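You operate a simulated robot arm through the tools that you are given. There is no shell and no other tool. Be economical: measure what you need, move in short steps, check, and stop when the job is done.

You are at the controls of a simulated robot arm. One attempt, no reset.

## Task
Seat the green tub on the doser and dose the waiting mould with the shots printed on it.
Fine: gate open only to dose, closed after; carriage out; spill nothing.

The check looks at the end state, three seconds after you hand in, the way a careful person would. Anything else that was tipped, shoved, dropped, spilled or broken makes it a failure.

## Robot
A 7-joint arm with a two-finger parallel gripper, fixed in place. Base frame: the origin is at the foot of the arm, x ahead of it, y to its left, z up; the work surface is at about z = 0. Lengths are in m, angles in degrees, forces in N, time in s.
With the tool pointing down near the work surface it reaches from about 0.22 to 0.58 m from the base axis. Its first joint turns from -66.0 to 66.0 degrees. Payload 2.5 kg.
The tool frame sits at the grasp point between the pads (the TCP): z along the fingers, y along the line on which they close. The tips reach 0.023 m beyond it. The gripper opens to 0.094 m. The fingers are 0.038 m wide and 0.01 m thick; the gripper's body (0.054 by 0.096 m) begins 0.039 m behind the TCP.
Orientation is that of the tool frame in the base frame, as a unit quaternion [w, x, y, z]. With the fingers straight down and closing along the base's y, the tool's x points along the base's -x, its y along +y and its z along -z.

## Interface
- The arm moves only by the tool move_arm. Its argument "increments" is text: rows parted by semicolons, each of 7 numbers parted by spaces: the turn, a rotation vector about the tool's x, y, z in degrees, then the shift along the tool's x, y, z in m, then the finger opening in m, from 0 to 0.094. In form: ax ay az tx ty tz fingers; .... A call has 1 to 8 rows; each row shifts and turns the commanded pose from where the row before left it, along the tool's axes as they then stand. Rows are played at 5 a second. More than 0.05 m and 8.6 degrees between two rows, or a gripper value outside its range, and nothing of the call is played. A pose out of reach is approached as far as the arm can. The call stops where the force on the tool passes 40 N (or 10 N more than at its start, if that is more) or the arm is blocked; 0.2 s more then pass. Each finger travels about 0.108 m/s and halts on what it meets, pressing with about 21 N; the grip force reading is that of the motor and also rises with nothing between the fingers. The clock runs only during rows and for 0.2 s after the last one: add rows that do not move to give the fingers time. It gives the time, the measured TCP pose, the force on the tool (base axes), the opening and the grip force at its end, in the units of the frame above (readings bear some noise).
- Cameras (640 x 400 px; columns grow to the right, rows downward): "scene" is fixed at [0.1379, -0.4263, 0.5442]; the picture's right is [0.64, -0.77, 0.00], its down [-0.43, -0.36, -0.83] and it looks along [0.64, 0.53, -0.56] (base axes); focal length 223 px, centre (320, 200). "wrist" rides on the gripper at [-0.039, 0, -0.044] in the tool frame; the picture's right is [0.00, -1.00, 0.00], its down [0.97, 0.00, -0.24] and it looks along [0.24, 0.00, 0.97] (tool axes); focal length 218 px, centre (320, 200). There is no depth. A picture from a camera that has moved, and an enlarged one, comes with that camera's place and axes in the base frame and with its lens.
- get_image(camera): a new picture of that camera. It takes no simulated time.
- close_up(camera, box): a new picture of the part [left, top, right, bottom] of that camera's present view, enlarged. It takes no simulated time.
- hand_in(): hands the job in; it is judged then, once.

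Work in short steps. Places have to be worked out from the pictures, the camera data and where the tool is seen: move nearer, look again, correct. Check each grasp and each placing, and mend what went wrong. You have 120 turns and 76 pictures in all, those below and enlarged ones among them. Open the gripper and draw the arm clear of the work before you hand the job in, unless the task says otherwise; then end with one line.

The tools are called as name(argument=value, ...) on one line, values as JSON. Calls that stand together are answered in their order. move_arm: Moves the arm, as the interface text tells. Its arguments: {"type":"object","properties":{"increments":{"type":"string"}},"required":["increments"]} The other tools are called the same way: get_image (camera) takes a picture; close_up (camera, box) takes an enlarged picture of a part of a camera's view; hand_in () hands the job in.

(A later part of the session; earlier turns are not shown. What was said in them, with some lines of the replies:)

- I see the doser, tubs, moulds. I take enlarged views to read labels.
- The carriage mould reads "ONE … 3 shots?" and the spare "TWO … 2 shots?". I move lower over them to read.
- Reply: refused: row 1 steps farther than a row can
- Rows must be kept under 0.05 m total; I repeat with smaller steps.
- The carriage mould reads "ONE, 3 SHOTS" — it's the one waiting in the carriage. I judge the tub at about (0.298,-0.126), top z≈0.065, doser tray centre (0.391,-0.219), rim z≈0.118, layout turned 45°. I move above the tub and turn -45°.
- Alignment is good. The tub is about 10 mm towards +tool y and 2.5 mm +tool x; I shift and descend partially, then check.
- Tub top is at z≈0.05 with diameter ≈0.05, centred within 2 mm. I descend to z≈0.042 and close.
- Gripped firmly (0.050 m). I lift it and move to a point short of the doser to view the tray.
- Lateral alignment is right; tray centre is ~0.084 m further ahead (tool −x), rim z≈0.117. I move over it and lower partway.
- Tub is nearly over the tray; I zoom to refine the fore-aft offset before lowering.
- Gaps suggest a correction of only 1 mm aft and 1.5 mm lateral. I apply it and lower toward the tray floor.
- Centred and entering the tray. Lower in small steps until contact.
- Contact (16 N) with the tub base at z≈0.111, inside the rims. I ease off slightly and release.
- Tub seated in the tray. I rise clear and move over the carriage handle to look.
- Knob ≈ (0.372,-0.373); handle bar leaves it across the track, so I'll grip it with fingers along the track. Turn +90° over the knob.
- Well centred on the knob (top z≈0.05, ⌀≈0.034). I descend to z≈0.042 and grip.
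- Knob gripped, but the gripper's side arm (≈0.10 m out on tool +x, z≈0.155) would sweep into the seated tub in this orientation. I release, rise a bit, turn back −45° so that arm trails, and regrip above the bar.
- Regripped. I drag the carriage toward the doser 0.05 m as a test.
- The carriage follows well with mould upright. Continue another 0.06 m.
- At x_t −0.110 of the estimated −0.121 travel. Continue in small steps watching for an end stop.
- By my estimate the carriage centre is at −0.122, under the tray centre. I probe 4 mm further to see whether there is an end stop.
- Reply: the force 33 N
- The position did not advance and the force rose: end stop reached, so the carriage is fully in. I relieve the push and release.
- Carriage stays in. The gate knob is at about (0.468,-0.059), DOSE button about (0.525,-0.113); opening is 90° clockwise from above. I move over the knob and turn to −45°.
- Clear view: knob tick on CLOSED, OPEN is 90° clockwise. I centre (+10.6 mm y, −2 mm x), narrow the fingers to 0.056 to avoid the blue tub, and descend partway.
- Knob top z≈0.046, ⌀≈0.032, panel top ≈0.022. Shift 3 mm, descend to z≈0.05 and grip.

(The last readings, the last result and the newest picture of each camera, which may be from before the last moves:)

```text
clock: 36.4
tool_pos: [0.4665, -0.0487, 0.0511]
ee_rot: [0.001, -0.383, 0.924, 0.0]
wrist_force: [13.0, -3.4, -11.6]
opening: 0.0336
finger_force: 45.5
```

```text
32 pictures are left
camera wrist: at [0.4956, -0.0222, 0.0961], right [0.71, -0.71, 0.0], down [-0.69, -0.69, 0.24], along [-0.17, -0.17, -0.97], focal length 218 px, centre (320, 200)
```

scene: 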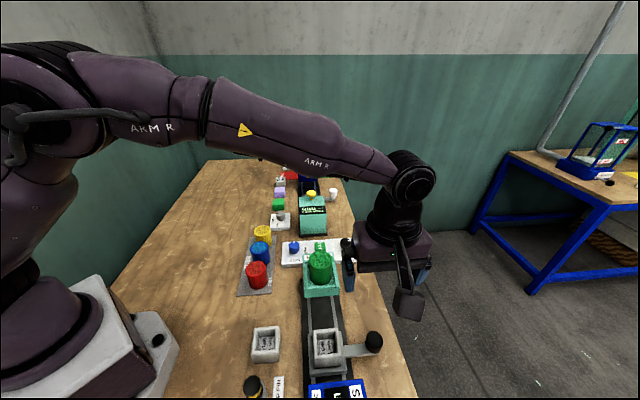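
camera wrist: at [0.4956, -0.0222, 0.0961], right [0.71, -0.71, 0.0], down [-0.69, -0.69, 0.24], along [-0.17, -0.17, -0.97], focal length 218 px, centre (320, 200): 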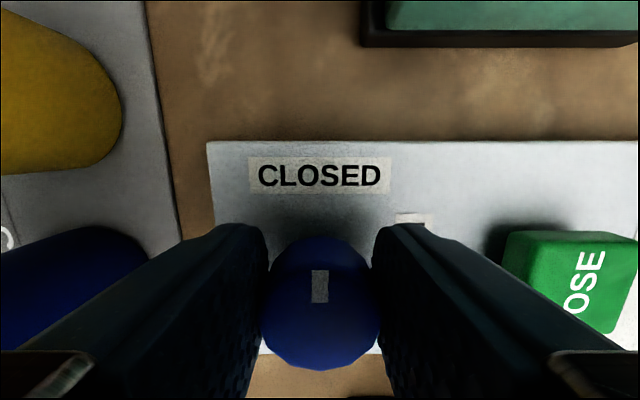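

Knob gripped. Turn it clockwise (+90° about tool z), first 52.5°.

move_arm(increments="0 0 7.5 0 0 0 0.025; 0 0 7.5 0 0 0 0.025; 0 0 7.5 0 0 0 0.025; 0 0 7.5 0 0 0 0.025; 0 0 7.5 0 0 0 0.025; 0 0 7.5 0 0 0 0.025; 0 0 7.5 0 0 0 0.025; 0 0 0 0 0 0 0.025")

get_image(camera="wrist")

```text
clock: 38.2
tool_pos: [0.4679, -0.0532, 0.0524]
ee_rot: [0.003, 0.069, 0.998, -0.003]
wrist_force: [14.5, -27.7, -1.6]
opening: 0.0338
finger_force: 45.0
```

```text
31 pictures are left
camera wrist: at [0.5076, -0.0591, 0.0965], right [-0.14, -0.99, 0.01], down [-0.96, 0.14, 0.23], along [-0.23, 0.03, -0.97], focal length 218 px, centre (320, 200)
```

wrist: 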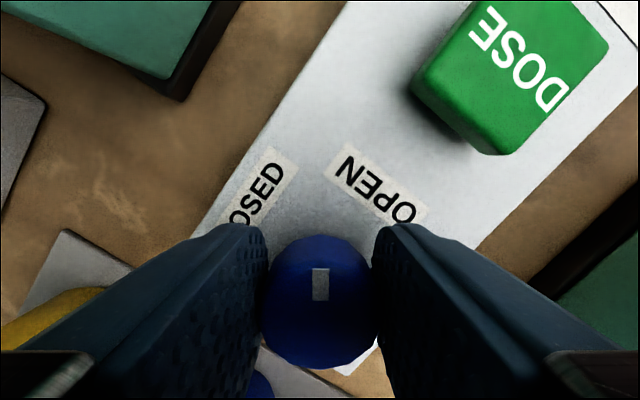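

Knob is turning; a 5 mm grip offset produces side load. I shift the command ~7 mm in −y while finishing the turn.

move_arm(increments="0 0 0 -0.0005 -0.004 0 0.025; 0 0 7.5 -0.0005 -0.001 0 0.025; 0 0 7.5 0 -0.001 0 0.025; 0 0 7.5 0 -0.001 0 0.025; 0 0 7.5 0 0 0 0.025; 0 0 7.5 0 0 0 0.025; 0 0 0 0 0 0 0.025")

get_image(camera="wrist")

```text
clock: 39.8
tool_pos: [0.4654, -0.0566, 0.051]
ee_rot: [0.001, 0.383, 0.924, 0.0]
wrist_force: [9.1, -6.7, 14.0]
opening: 0.0337
finger_force: 44.9
```

```text
30 pictures are left
camera wrist: at [0.4952, -0.0843, 0.0963], right [-0.71, -0.71, 0.0], down [-0.69, 0.69, 0.24], along [-0.17, 0.17, -0.97], focal length 218 px, centre (320, 200)
```

wrist: 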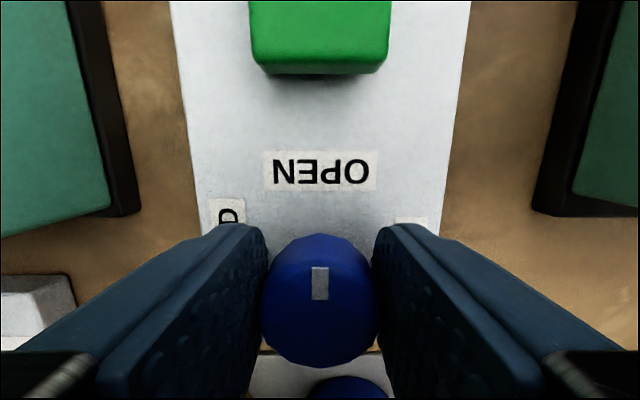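

Tick points at OPEN. Release and rise to see knob and button.

move_arm(increments="0 0 0 0 0 0 0.05; 0 0 0 0 0 0 0.056; 0 0 0 0 0 -0.03 0.056; 0 0 0 0 0 -0.04 0.056; 0 0 0 -0.03 0 0 0.03; 0 0 0 0 0 0 0.0; 0 0 0 0 0 0 0.0; 0 0 0 0 0 0 0.0")

get_image(camera="wrist")

close_up(camera="scene", box=[240, 190, 400, 310])

```text
clock: 41.6
tool_pos: [0.4872, -0.0772, 0.1224]
ee_rot: [0.0, 0.382, 0.924, 0.0]
wrist_force: [0.2, 0.8, 0.0]
opening: 0.0
finger_force: 21.2
```

```text
29 pictures are left
camera wrist: at [0.5162, -0.1051, 0.1666], right [-0.71, -0.71, 0.0], down [-0.69, 0.69, 0.24], along [-0.17, 0.17, -0.97], focal length 218 px, centre (320, 200)
```

wrist: 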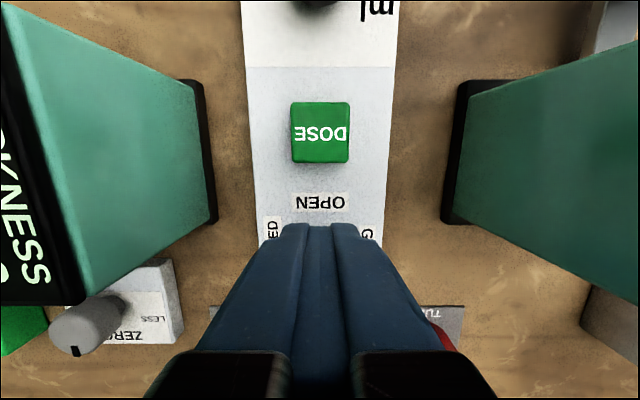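

```text
3.33 times, centred on (320, 250) of scene
camera zoom: at [0.1379, -0.4263, 0.5442], right [0.64, -0.77, 0.0], down [-0.43, -0.36, -0.83], along [0.64, 0.53, -0.56], focal length 742 px, centre (320, 33)
```

zoom: 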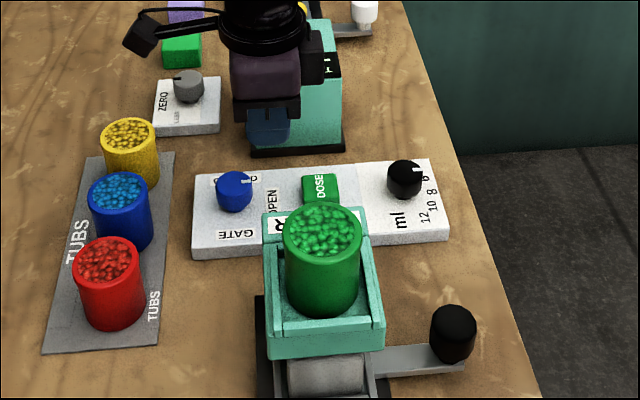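

Gate is OPEN, carriage in. DOSE button centre is ~0.0465 m along tool −x. I move over it with fingers closed and lower to just above it.

move_arm(increments="0 0 0 -0.0235 0 0 0; 0 0 0 -0.0235 0 0 0; 0 0 0 0 0 0.02 0; 0 0 0 0 0 0.02 0; 0 0 0 0 0 0 0; 0 0 0 0 0 0 0")

get_image(camera="wrist")

close_up(camera="scene", box=[280, 200, 360, 260])

```text
clock: 43.0
tool_pos: [0.5202, -0.112, 0.0826]
ee_rot: [0.001, 0.383, 0.924, 0.0]
wrist_force: [-0.6, 0.3, -0.3]
opening: 0.0003
finger_force: 20.6
```

```text
27 pictures are left
camera wrist: at [0.5494, -0.1393, 0.1266], right [-0.71, -0.71, 0.0], down [-0.69, 0.69, 0.24], along [-0.17, 0.17, -0.97], focal length 218 px, centre (320, 200)
```

wrist: 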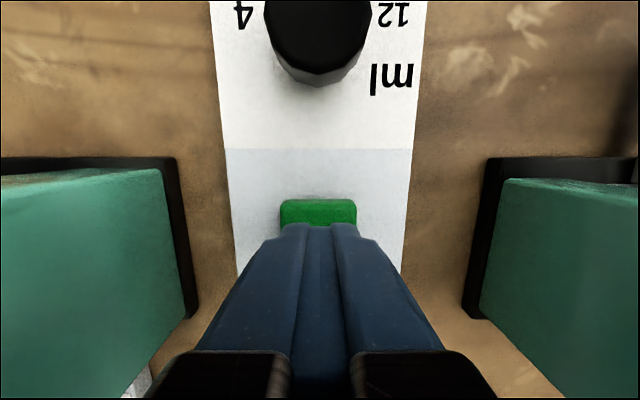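

```text
6.67 times, centred on (320, 230) of scene
camera zoom: at [0.1379, -0.4263, 0.5442], right [0.64, -0.77, 0.0], down [-0.43, -0.36, -0.83], along [0.64, 0.53, -0.56], focal length 1484 px, centre (320, 0)
```

zoom: 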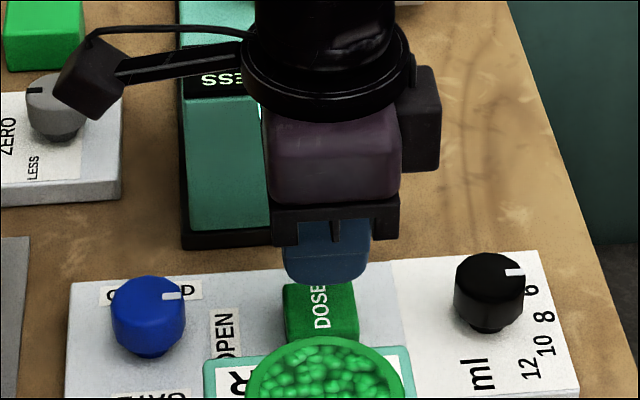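

Fingers are centred over the button. Lower until contact, small steps.

move_arm(increments="0 0 0 0 0 0.01 0; 0 0 0 0 0 0.006 0; 0 0 0 0 0 0.002 0; 0 0 0 0 0 0 0")

```text
clock: 44.0
tool_pos: [0.52, -0.1111, 0.0635]
ee_rot: [0.0, 0.383, 0.924, 0.0]
wrist_force: [0.5, 0.4, 0.0]
opening: 0.0
finger_force: 21.4
```

move_arm(increments="0 0 0 0 0 0.002 0; 0 0 0 0 0 0.001 0; 0 0 0 0 0 0 0")

close_up(camera="wrist", box=[200, 140, 440, 290])

```text
clock: 44.8
tool_pos: [0.521, -0.1111, 0.0598]
ee_rot: [0.0, 0.382, 0.924, 0.0]
wrist_force: [0.1, 0.3, 0.4]
opening: 0.0
finger_force: 21.1
```

```text
2.67 times, centred on (320, 215) of wrist
camera zoom: at [0.5498, -0.1388, 0.1044], right [-0.71, -0.71, 0.0], down [-0.69, 0.69, 0.24], along [-0.17, 0.17, -0.97], focal length 582 px, centre (320, 160)
```

zoom: 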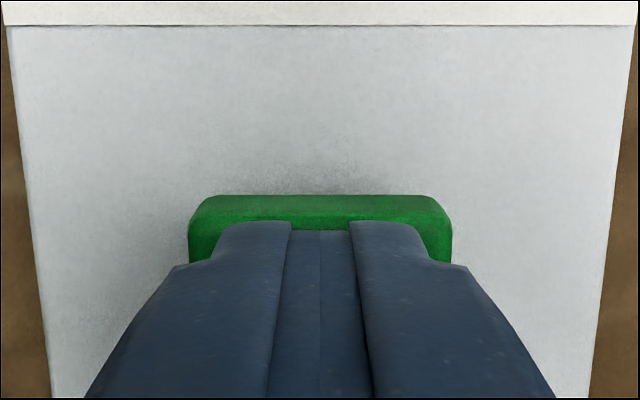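

Nearly touching; continue in 1 mm steps.

move_arm(increments="0 0 0 0 0 0.001 0; 0 0 0 0 0 0.001 0; 0 0 0 0 0 0 0")

```text
clock: 45.6
tool_pos: [0.5217, -0.1107, 0.0569]
ee_rot: [-0.001, 0.383, 0.924, 0.0]
wrist_force: [0.4, 0.1, 1.2]
opening: 0.0
finger_force: 21.4
```

move_arm(increments="0 0 0 0 0 0.001 0; 0 0 0 0 0 0 0")

close_up(camera="scene", box=[280, 200, 360, 300])

```text
clock: 46.2
tool_pos: [0.52, -0.1112, 0.0558]
ee_rot: [0.0, 0.382, 0.924, 0.0]
wrist_force: [0.0, 0.4, 2.2]
opening: 0.0
finger_force: 21.1
```

```text
4.00 times, centred on (320, 250) of scene
camera zoom: at [0.1379, -0.4263, 0.5442], right [0.64, -0.77, 0.0], down [-0.43, -0.36, -0.83], along [0.64, 0.53, -0.56], focal length 890 px, centre (320, 0)
```

zoom: 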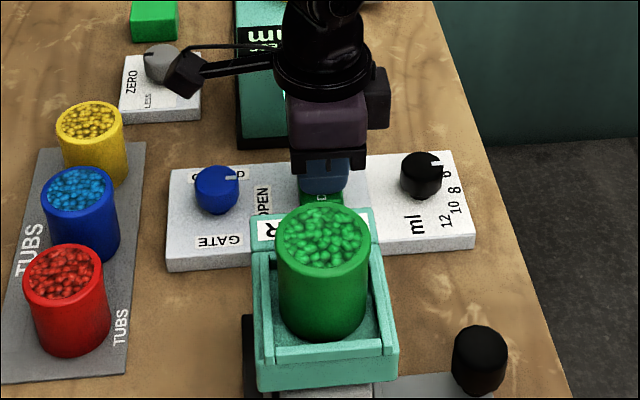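

Spring force is rising (2.2 N): contact made. Press further.

move_arm(increments="0 0 0 0 0 0.001 0; 0 0 0 0 0 0.001 0; 0 0 0 0 0 0 0")

close_up(camera="scene", box=[280, 230, 360, 330])

```text
clock: 47.0
tool_pos: [0.5195, -0.1107, 0.0544]
ee_rot: [0.0, 0.383, 0.924, 0.0]
wrist_force: [1.6, -1.0, 2.6]
opening: 0.0
finger_force: 21.1
```

```text
4.00 times, centred on (320, 280) of scene
camera zoom: at [0.1379, -0.4263, 0.5442], right [0.64, -0.77, 0.0], down [-0.43, -0.36, -0.83], along [0.64, 0.53, -0.56], focal length 890 px, centre (320, -120)
```

zoom: 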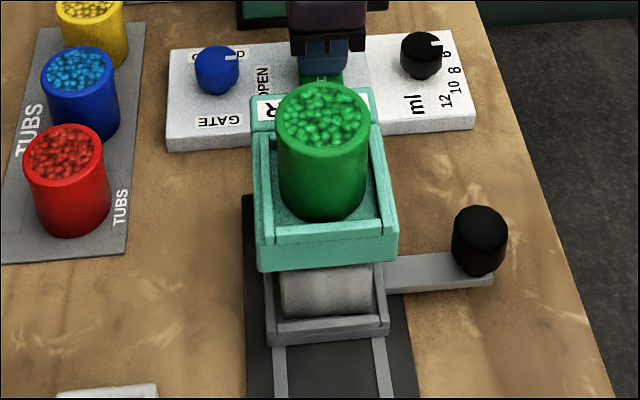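

Continue pressing toward the bottom of travel.

move_arm(increments="0 0 0 0 0 0.001 0; 0 0 0 0 0 0.001 0; 0 0 0 0 0 0 0")

```text
clock: 47.8
tool_pos: [0.5207, -0.1106, 0.0527]
ee_rot: [0.0, 0.383, 0.924, 0.0]
wrist_force: [-5.0, -0.3, 12.0]
opening: 0.0
finger_force: 21.1
```

Force jumped to 12 N: button bottomed, one press. Release it fully and look for the shot's effect.

move_arm(increments="0 0 0 0 0 -0.004 0; 0 0 0 0 0 -0.006 0; 0 0 0 0 0 0 0; 0 0 0 0 0 0 0; 0 0 0 0 0 0 0")

close_up(camera="scene", box=[280, 230, 360, 330])

```text
clock: 49.0
tool_pos: [0.5204, -0.1112, 0.0625]
ee_rot: [0.0, 0.383, 0.924, 0.001]
wrist_force: [-0.9, 0.7, -0.3]
opening: 0.0
finger_force: 20.6
```

```text
4.00 times, centred on (320, 280) of scene
camera zoom: at [0.1379, -0.4263, 0.5442], right [0.64, -0.77, 0.0], down [-0.43, -0.36, -0.83], along [0.64, 0.53, -0.56], focal length 890 px, centre (320, -120)
```

zoom: 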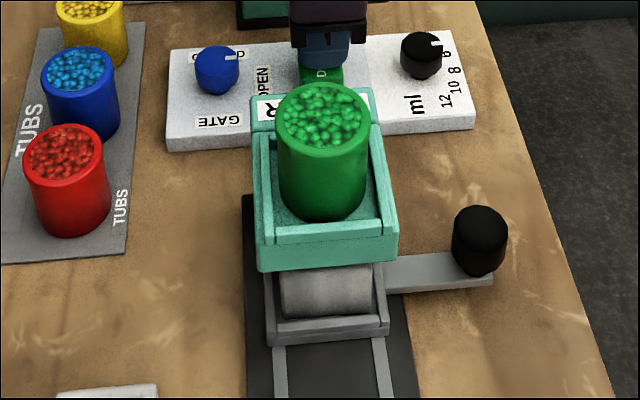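

I take a fine close-up of the tub level as a reference, then do the second press.

close_up(camera="scene", box=[300, 245, 345, 275])

move_arm(increments="0 0 0 0 0 0.004 0; 0 0 0 0 0 0.0035 0; 0 0 0 0 0 0.0025 0; 0 0 0 0 0 0 0; 0 0 0 0 0 0 0")

```text
13.33 times, centred on (322, 260) of scene
camera zoom: at [0.1379, -0.4263, 0.5442], right [0.64, -0.77, 0.0], down [-0.43, -0.36, -0.83], along [0.64, 0.53, -0.56], focal length 2968 px, centre (287, -600)
```

zoom: 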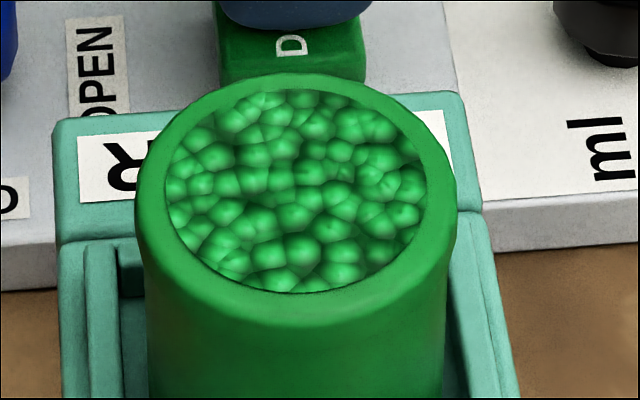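

```text
clock: 50.2
tool_pos: [0.5208, -0.1111, 0.0517]
ee_rot: [0.001, 0.382, 0.924, -0.001]
wrist_force: [-4.8, 0.5, 12.0]
opening: 0.0002
finger_force: 21.0
```

Second press bottomed at 12 N again. Release and compare the tub level.

move_arm(increments="0 0 0 0 0 -0.004 0; 0 0 0 0 0 -0.006 0; 0 0 0 0 0 0 0; 0 0 0 0 0 0 0; 0 0 0 0 0 0 0")

close_up(camera="scene", box=[300, 245, 345, 275])

```text
clock: 51.4
tool_pos: [0.52, -0.1104, 0.0629]
ee_rot: [0.0, 0.383, 0.924, 0.0]
wrist_force: [0.0, 0.7, -0.7]
opening: 0.0
finger_force: 20.7
```

```text
13.33 times, centred on (322, 260) of scene
camera zoom: at [0.1379, -0.4263, 0.5442], right [0.64, -0.77, 0.0], down [-0.43, -0.36, -0.83], along [0.64, 0.53, -0.56], focal length 2968 px, centre (287, -600)
```

zoom: 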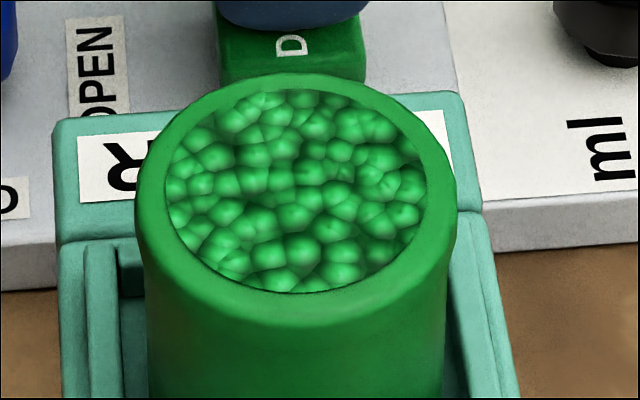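

The tub picture gives no level cue, but both presses bottomed identically. I make the third press.

move_arm(increments="0 0 0 0 0 0.004 0; 0 0 0 0 0 0.0035 0; 0 0 0 0 0 0.0025 0; 0 0 0 0 0 0 0; 0 0 0 0 0 0 0")

move_arm(increments="0 0 0 0 0 -0.004 0; 0 0 0 0 0 -0.006 0; 0 0 0 0 0 -0.03 0; 0 0 0 0 0 -0.03 0; 0 0 0 0.04 0 0 0.03; 0 0 0 0.04 0 0 0.056; 0 0 0 0 0 0 0.056; 0 0 0 0 0 0 0.056")

get_image(camera="wrist")

close_up(camera="scene", box=[260, 210, 400, 330])

```text
clock: 52.6
tool_pos: [0.5208, -0.1113, 0.0526]
ee_rot: [0.001, 0.383, 0.924, 0.0]
wrist_force: [-3.0, 2.9, 12.2]
opening: 0.0
finger_force: 21.4
```

```text
clock: 54.4
tool_pos: [0.4648, -0.0543, 0.1231]
ee_rot: [0.0, 0.382, 0.924, 0.0]
wrist_force: [-0.5, 0.2, 0.3]
opening: 0.0562
finger_force: 0.1
```

```text
19 pictures are left
camera wrist: at [0.4935, -0.082, 0.1685], right [-0.71, -0.71, 0.0], down [-0.69, 0.69, 0.24], along [-0.17, 0.17, -0.97], focal length 218 px, centre (320, 200)
```

wrist: 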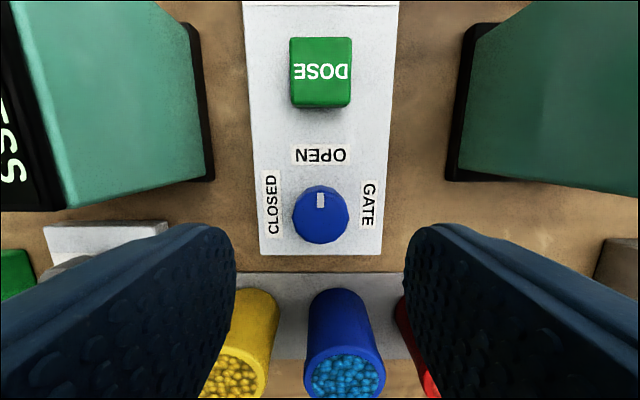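

```text
3.33 times, centred on (330, 270) of scene
camera zoom: at [0.1379, -0.4263, 0.5442], right [0.64, -0.77, 0.0], down [-0.43, -0.36, -0.83], along [0.64, 0.53, -0.56], focal length 742 px, centre (287, -33)
```

zoom: 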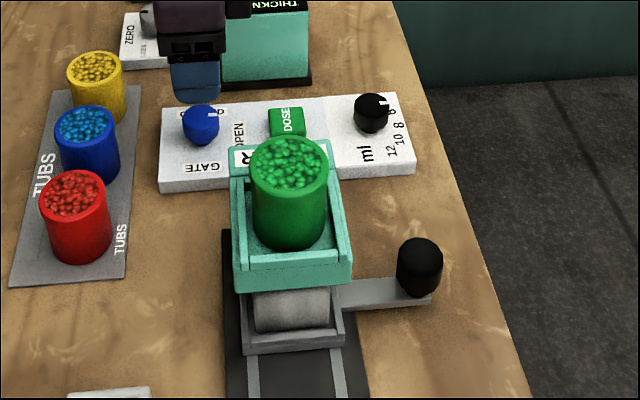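

Third press done. Now close the gate: knob is centred under the tool; descend, grip, and turn counter-clockwise.

move_arm(increments="0 0 0 0.001 0 0.035 0.056; 0 0 0 0 0 0.037 0.056; 0 0 0 0 0 0 0.056; 0 0 0 0 0 0 0.04; 0 0 0 0 0 0 0.025; 0 0 0 0 0 0 0.025; 0 0 0 0 0 0 0.025")

move_arm(increments="0 0 -7.5 0 0 0 0.025; 0 0 -7.5 0 0 0 0.025; 0 0 -7.5 0 0 0 0.025; 0 0 -7.5 0 0 0 0.025; 0 0 -7.5 0 0 0 0.025; 0 0 -7.5 0 0 0 0.025; 0 0 0 0 0 0 0.025")

```text
clock: 56.0
tool_pos: [0.4644, -0.0533, 0.0512]
ee_rot: [0.0, 0.383, 0.924, -0.002]
wrist_force: [-3.2, -3.9, -0.9]
opening: 0.0339
finger_force: 45.2
```

```text
clock: 57.6
tool_pos: [0.4641, -0.0522, 0.0508]
ee_rot: [0.001, -0.002, 1.0, 0.0]
wrist_force: [4.8, 3.4, -2.4]
opening: 0.0339
finger_force: 45.1
```

Low side load; finish the turn.

move_arm(increments="0 0 -7.5 0 0 0 0.025; 0 0 -7.5 0 0 0 0.025; 0 0 -7.5 0 0 0 0.025; 0 0 -7.5 0 0 0 0.025; 0 0 -7.5 0 0 0 0.025; 0 0 -7.5 0 0 0 0.025; 0 0 0 0 0 0 0.025")

get_image(camera="wrist")

```text
clock: 59.2
tool_pos: [0.4646, -0.0527, 0.0514]
ee_rot: [0.001, -0.384, 0.923, 0.0]
wrist_force: [4.7, 12.0, 16.9]
opening: 0.0335
finger_force: 45.0
```

```text
17 pictures are left
camera wrist: at [0.4927, -0.025, 0.0961], right [0.71, -0.71, 0.0], down [-0.68, -0.69, 0.24], along [-0.17, -0.17, -0.97], focal length 218 px, centre (320, 200)
```

wrist: 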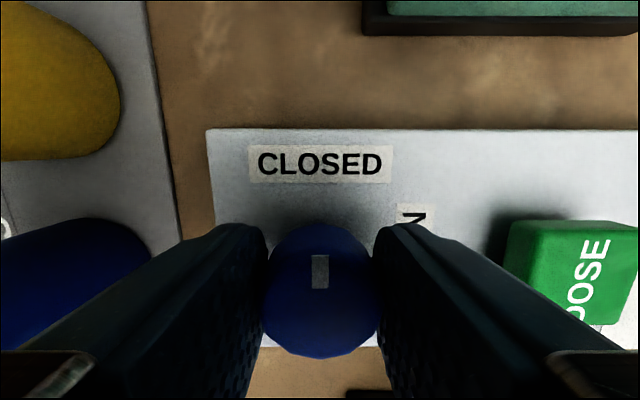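

Gate knob is back on CLOSED. Release, rise, turn to 0° and return over the carriage handle.

move_arm(increments="0 0 0 0 0 0 0.05; 0 0 0 0 0 0 0.056; 0 0 0 0 0 -0.04 0.056; 0 0 7.5 0 0 -0.045 0.056; 0 0 7.5 0 0 -0.045 0.056; 0 0 7.5 0 0 -0.045 0.056; 0 0 7.5 0 0 0 0.056; 0 0 7.5 0 0 0 0.056")

move_arm(increments="0 0 7.5 0 0 0 0.056; 0 0 0 0.002 -0.047 0 0.06; 0 0 0 0.001 -0.047 0 0.06; 0 0 0 0.001 -0.047 0 0.06; 0 0 0 0 -0.047 0 0.06; 0 0 0 0 -0.047 0 0.06; 0 0 0 0 0 0.03 0.06; 0 0 0 0 0 0 0.06")

get_image(camera="wrist")

close_up(camera="scene", box=[260, 210, 400, 330])

```text
clock: 61.0
tool_pos: [0.4635, -0.0544, 0.2256]
ee_rot: [0.0, -0.064, 0.998, 0.0]
wrist_force: [0.7, -1.0, -0.3]
opening: 0.056
finger_force: 0.1
```

```text
clock: 62.8
tool_pos: [0.4582, -0.2884, 0.1944]
ee_rot: [0.001, 0.0, 1.0, 0.0]
wrist_force: [-0.2, -0.9, 0.1]
opening: 0.0597
finger_force: 0.0
```

```text
16 pictures are left
camera wrist: at [0.498, -0.2885, 0.2394], right [0.0, -1.0, 0.0], down [-0.97, 0.0, 0.24], along [-0.24, 0.0, -0.97], focal length 218 px, centre (320, 200)
```

wrist: 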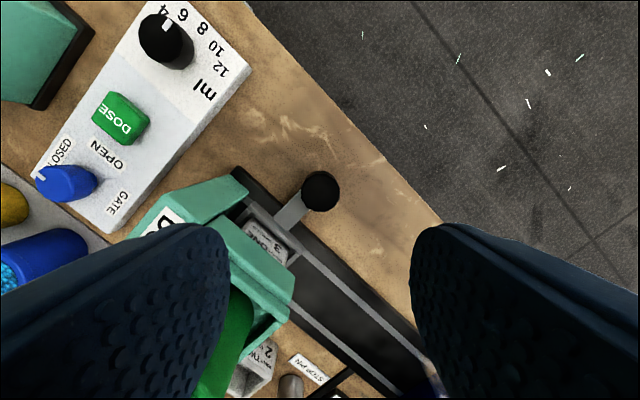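

```text
3.33 times, centred on (330, 270) of scene
camera zoom: at [0.1379, -0.4263, 0.5442], right [0.64, -0.77, 0.0], down [-0.43, -0.36, -0.83], along [0.64, 0.53, -0.56], focal length 742 px, centre (287, -33)
```

zoom: 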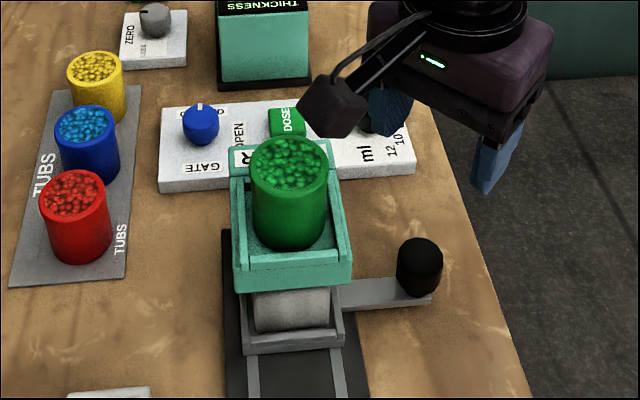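

Knob exactly beneath. Descend and grip.

move_arm(increments="0 0 0 0 0 0.045 0.06; 0 0 0 0 0 0.045 0.06; 0 0 0 0 0 0.045 0.06; 0 0 0 0 0 0.0065 0.06; 0 0 0 0 0 0 0.045; 0 0 0 0 0 0 0.02; 0 0 0 0 0 0 0.02; 0 0 0 0 0 0 0.02")

move_arm(increments="0 0 0 0.004 -0.004 0 0.02; 0 0 0 0.009 -0.009 0 0.02; 0 0 0 0.01 -0.01 0 0.02; 0 0 0 0.01 -0.01 0 0.02; 0 0 0 0.01 -0.01 0 0.02; 0 0 0 0 0 0 0.02")

close_up(camera="scene", box=[270, 230, 430, 360])

```text
clock: 64.6
tool_pos: [0.4582, -0.2891, 0.0537]
ee_rot: [0.0, 0.0, 1.0, 0.0]
wrist_force: [1.9, 0.5, -5.1]
opening: 0.0327
finger_force: 44.7
```

```text
clock: 66.0
tool_pos: [0.4161, -0.3298, 0.0537]
ee_rot: [-0.001, 0.0, 1.0, -0.001]
wrist_force: [12.0, -12.8, -27.9]
opening: 0.033
finger_force: 44.5
```

```text
3.08 times, centred on (350, 295) of scene
camera zoom: at [0.138, -0.4264, 0.5441], right [0.64, -0.77, 0.0], down [-0.43, -0.36, -0.83], along [0.64, 0.53, -0.56], focal length 685 px, centre (228, -92)
```

zoom: 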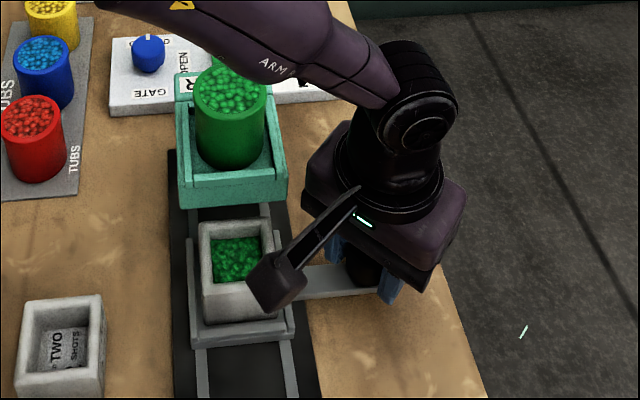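

The mould holds green fill and is clear of the doser. Continue the carriage out to its original place.

move_arm(increments="0 0 0 0 0 0.001 0.02; 0 0 0 0.01 -0.01 0 0.02; 0 0 0 0.01 -0.01 0 0.02; 0 0 0 0.01 -0.01 0 0.02; 0 0 0 0.007 -0.007 0 0.02; 0 0 0 0 0 0 0.02; 0 0 0 0 0 0 0.02")

close_up(camera="scene", box=[270, 250, 430, 380])

```text
clock: 67.6
tool_pos: [0.3773, -0.3693, 0.0535]
ee_rot: [-0.002, 0.0, 1.0, 0.001]
wrist_force: [-18.6, 15.2, 24.3]
opening: 0.0329
finger_force: 44.9
```

```text
3.08 times, centred on (350, 315) of scene
camera zoom: at [0.1378, -0.4262, 0.5443], right [0.64, -0.77, 0.0], down [-0.43, -0.36, -0.83], along [0.64, 0.53, -0.56], focal length 685 px, centre (228, -154)
```

zoom: 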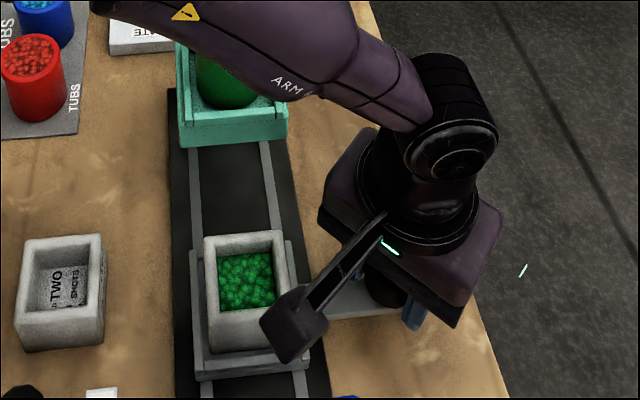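

About 4 mm short of the original place; nudge on.

move_arm(increments="0 0 0 0.0015 -0.0015 0 0.02; 0 0 0 0.0015 -0.0015 0 0.02; 0 0 0 0 0 0 0.02; 0 0 0 0 0 0 0.02")

```text
clock: 68.6
tool_pos: [0.3758, -0.3725, 0.0503]
ee_rot: [0.001, 0.001, 1.0, -0.001]
wrist_force: [2.8, -7.9, -6.1]
opening: 0.0326
finger_force: 44.5
```

Back at the original "out" place. Release, rise, and look into the mould.

move_arm(increments="0 0 0 0 0 0 0.045; 0 0 0 0 0 0 0.07; 0 0 0 0 0 -0.02 0.08; 0 0 0 0 0 -0.045 0.094; 0 0 0 0 0 -0.045 0.094; 0 0 0 0 0 -0.045 0.094; 0 0 0 0.02 0.02 -0.03 0.094; 0 0 0 0 0 0 0.094")

get_image(camera="wrist")

close_up(camera="scene", box=[250, 220, 410, 400])

```text
clock: 70.4
tool_pos: [0.3576, -0.3532, 0.2376]
ee_rot: [0.0, 0.0, 1.0, -0.001]
wrist_force: [0.1, 0.0, 0.6]
opening: 0.0938
finger_force: 0.1
```

```text
12 pictures are left
camera wrist: at [0.3975, -0.3527, 0.2835], right [0.0, -1.0, 0.0], down [-0.97, 0.0, 0.24], along [-0.24, 0.0, -0.97], focal length 218 px, centre (320, 200)
```

wrist: 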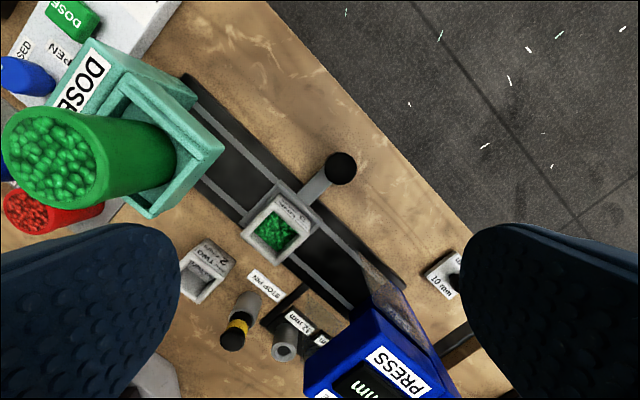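

```text
2.22 times, centred on (330, 310) of scene
camera zoom: at [0.1379, -0.4263, 0.5442], right [0.64, -0.77, 0.0], down [-0.43, -0.36, -0.83], along [0.64, 0.53, -0.56], focal length 495 px, centre (298, -44)
```

zoom: 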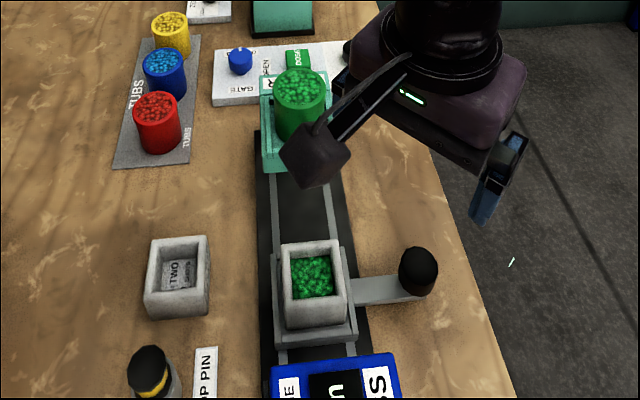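

Everything looks in order; I zoom on the mould to gauge the level and check for spills.

close_up(camera="scene", box=[305, 315, 360, 365])

close_up(camera="wrist", box=[150, 80, 370, 270])

```text
8.00 times, centred on (332, 340) of scene
camera zoom: at [0.1379, -0.4263, 0.5442], right [0.64, -0.77, 0.0], down [-0.43, -0.36, -0.83], along [0.64, 0.53, -0.56], focal length 1781 px, centre (220, -920)
```

zoom: 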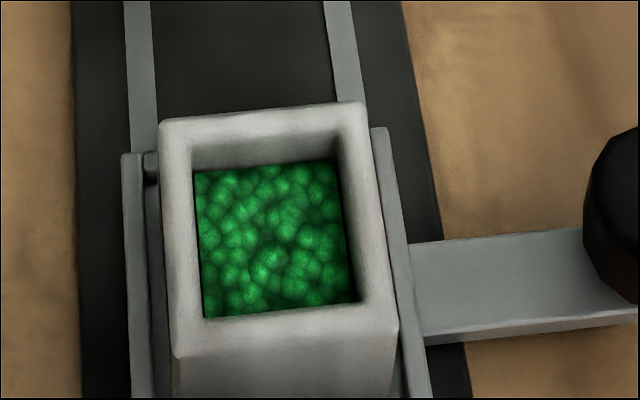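

```text
2.11 times, centred on (260, 175) of wrist
camera zoom: at [0.3975, -0.3527, 0.2835], right [0.0, -1.0, 0.0], down [-0.97, 0.0, 0.24], along [-0.24, 0.0, -0.97], focal length 460 px, centre (446, 253)
```

zoom: 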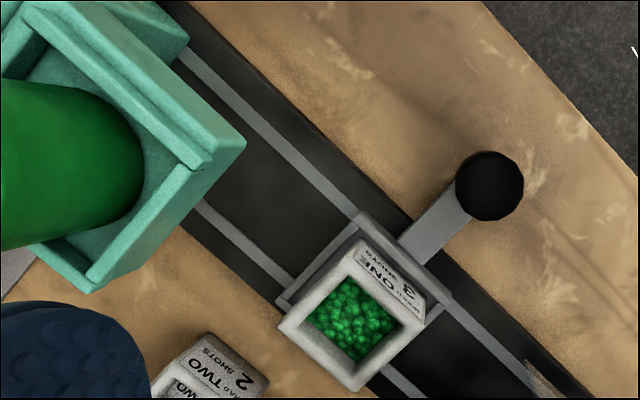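

Mould ONE is filled level in the carriage, no spill, gate closed, tub seated, button released. I raise the arm a little further and hand in.

move_arm(increments="0 0 0 0 0 -0.045 0.094; 0 0 0 0 0 -0.045 0.094; 0 0 0 0 0 -0.04 0.094; 0 0 0 0 0 0 0.094; 0 0 0 0 0 0 0.094")

get_image(camera="scene")

```text
clock: 71.6
tool_pos: [0.3561, -0.3519, 0.3682]
ee_rot: [0.0, 0.001, 1.0, 0.0]
wrist_force: [0.8, 0.1, 0.3]
opening: 0.0939
finger_force: 0.1
```

```text
8 pictures are left
```

scene: 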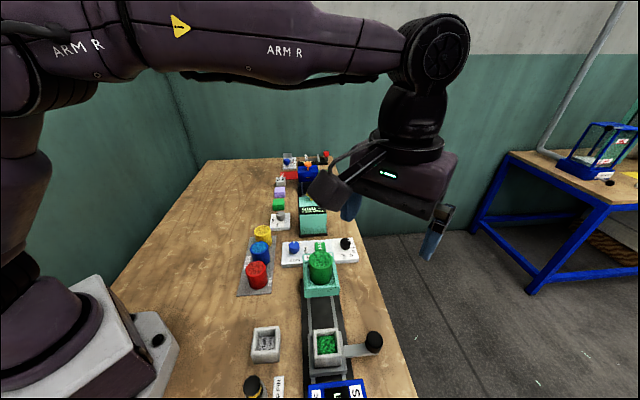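

All is in its end state; handing in.

hand_in()

```text
The job is handed in.
```

I seated the green tub on the doser and pressed DOSE three times for mould ONE (marked "3 SHOTS"). I took ONE as the waiting mould because it stood in the carriage. The mould holds green fill, but the pictures don't show the shot count. The gate is closed, the carriage is out, and I saw no spill.
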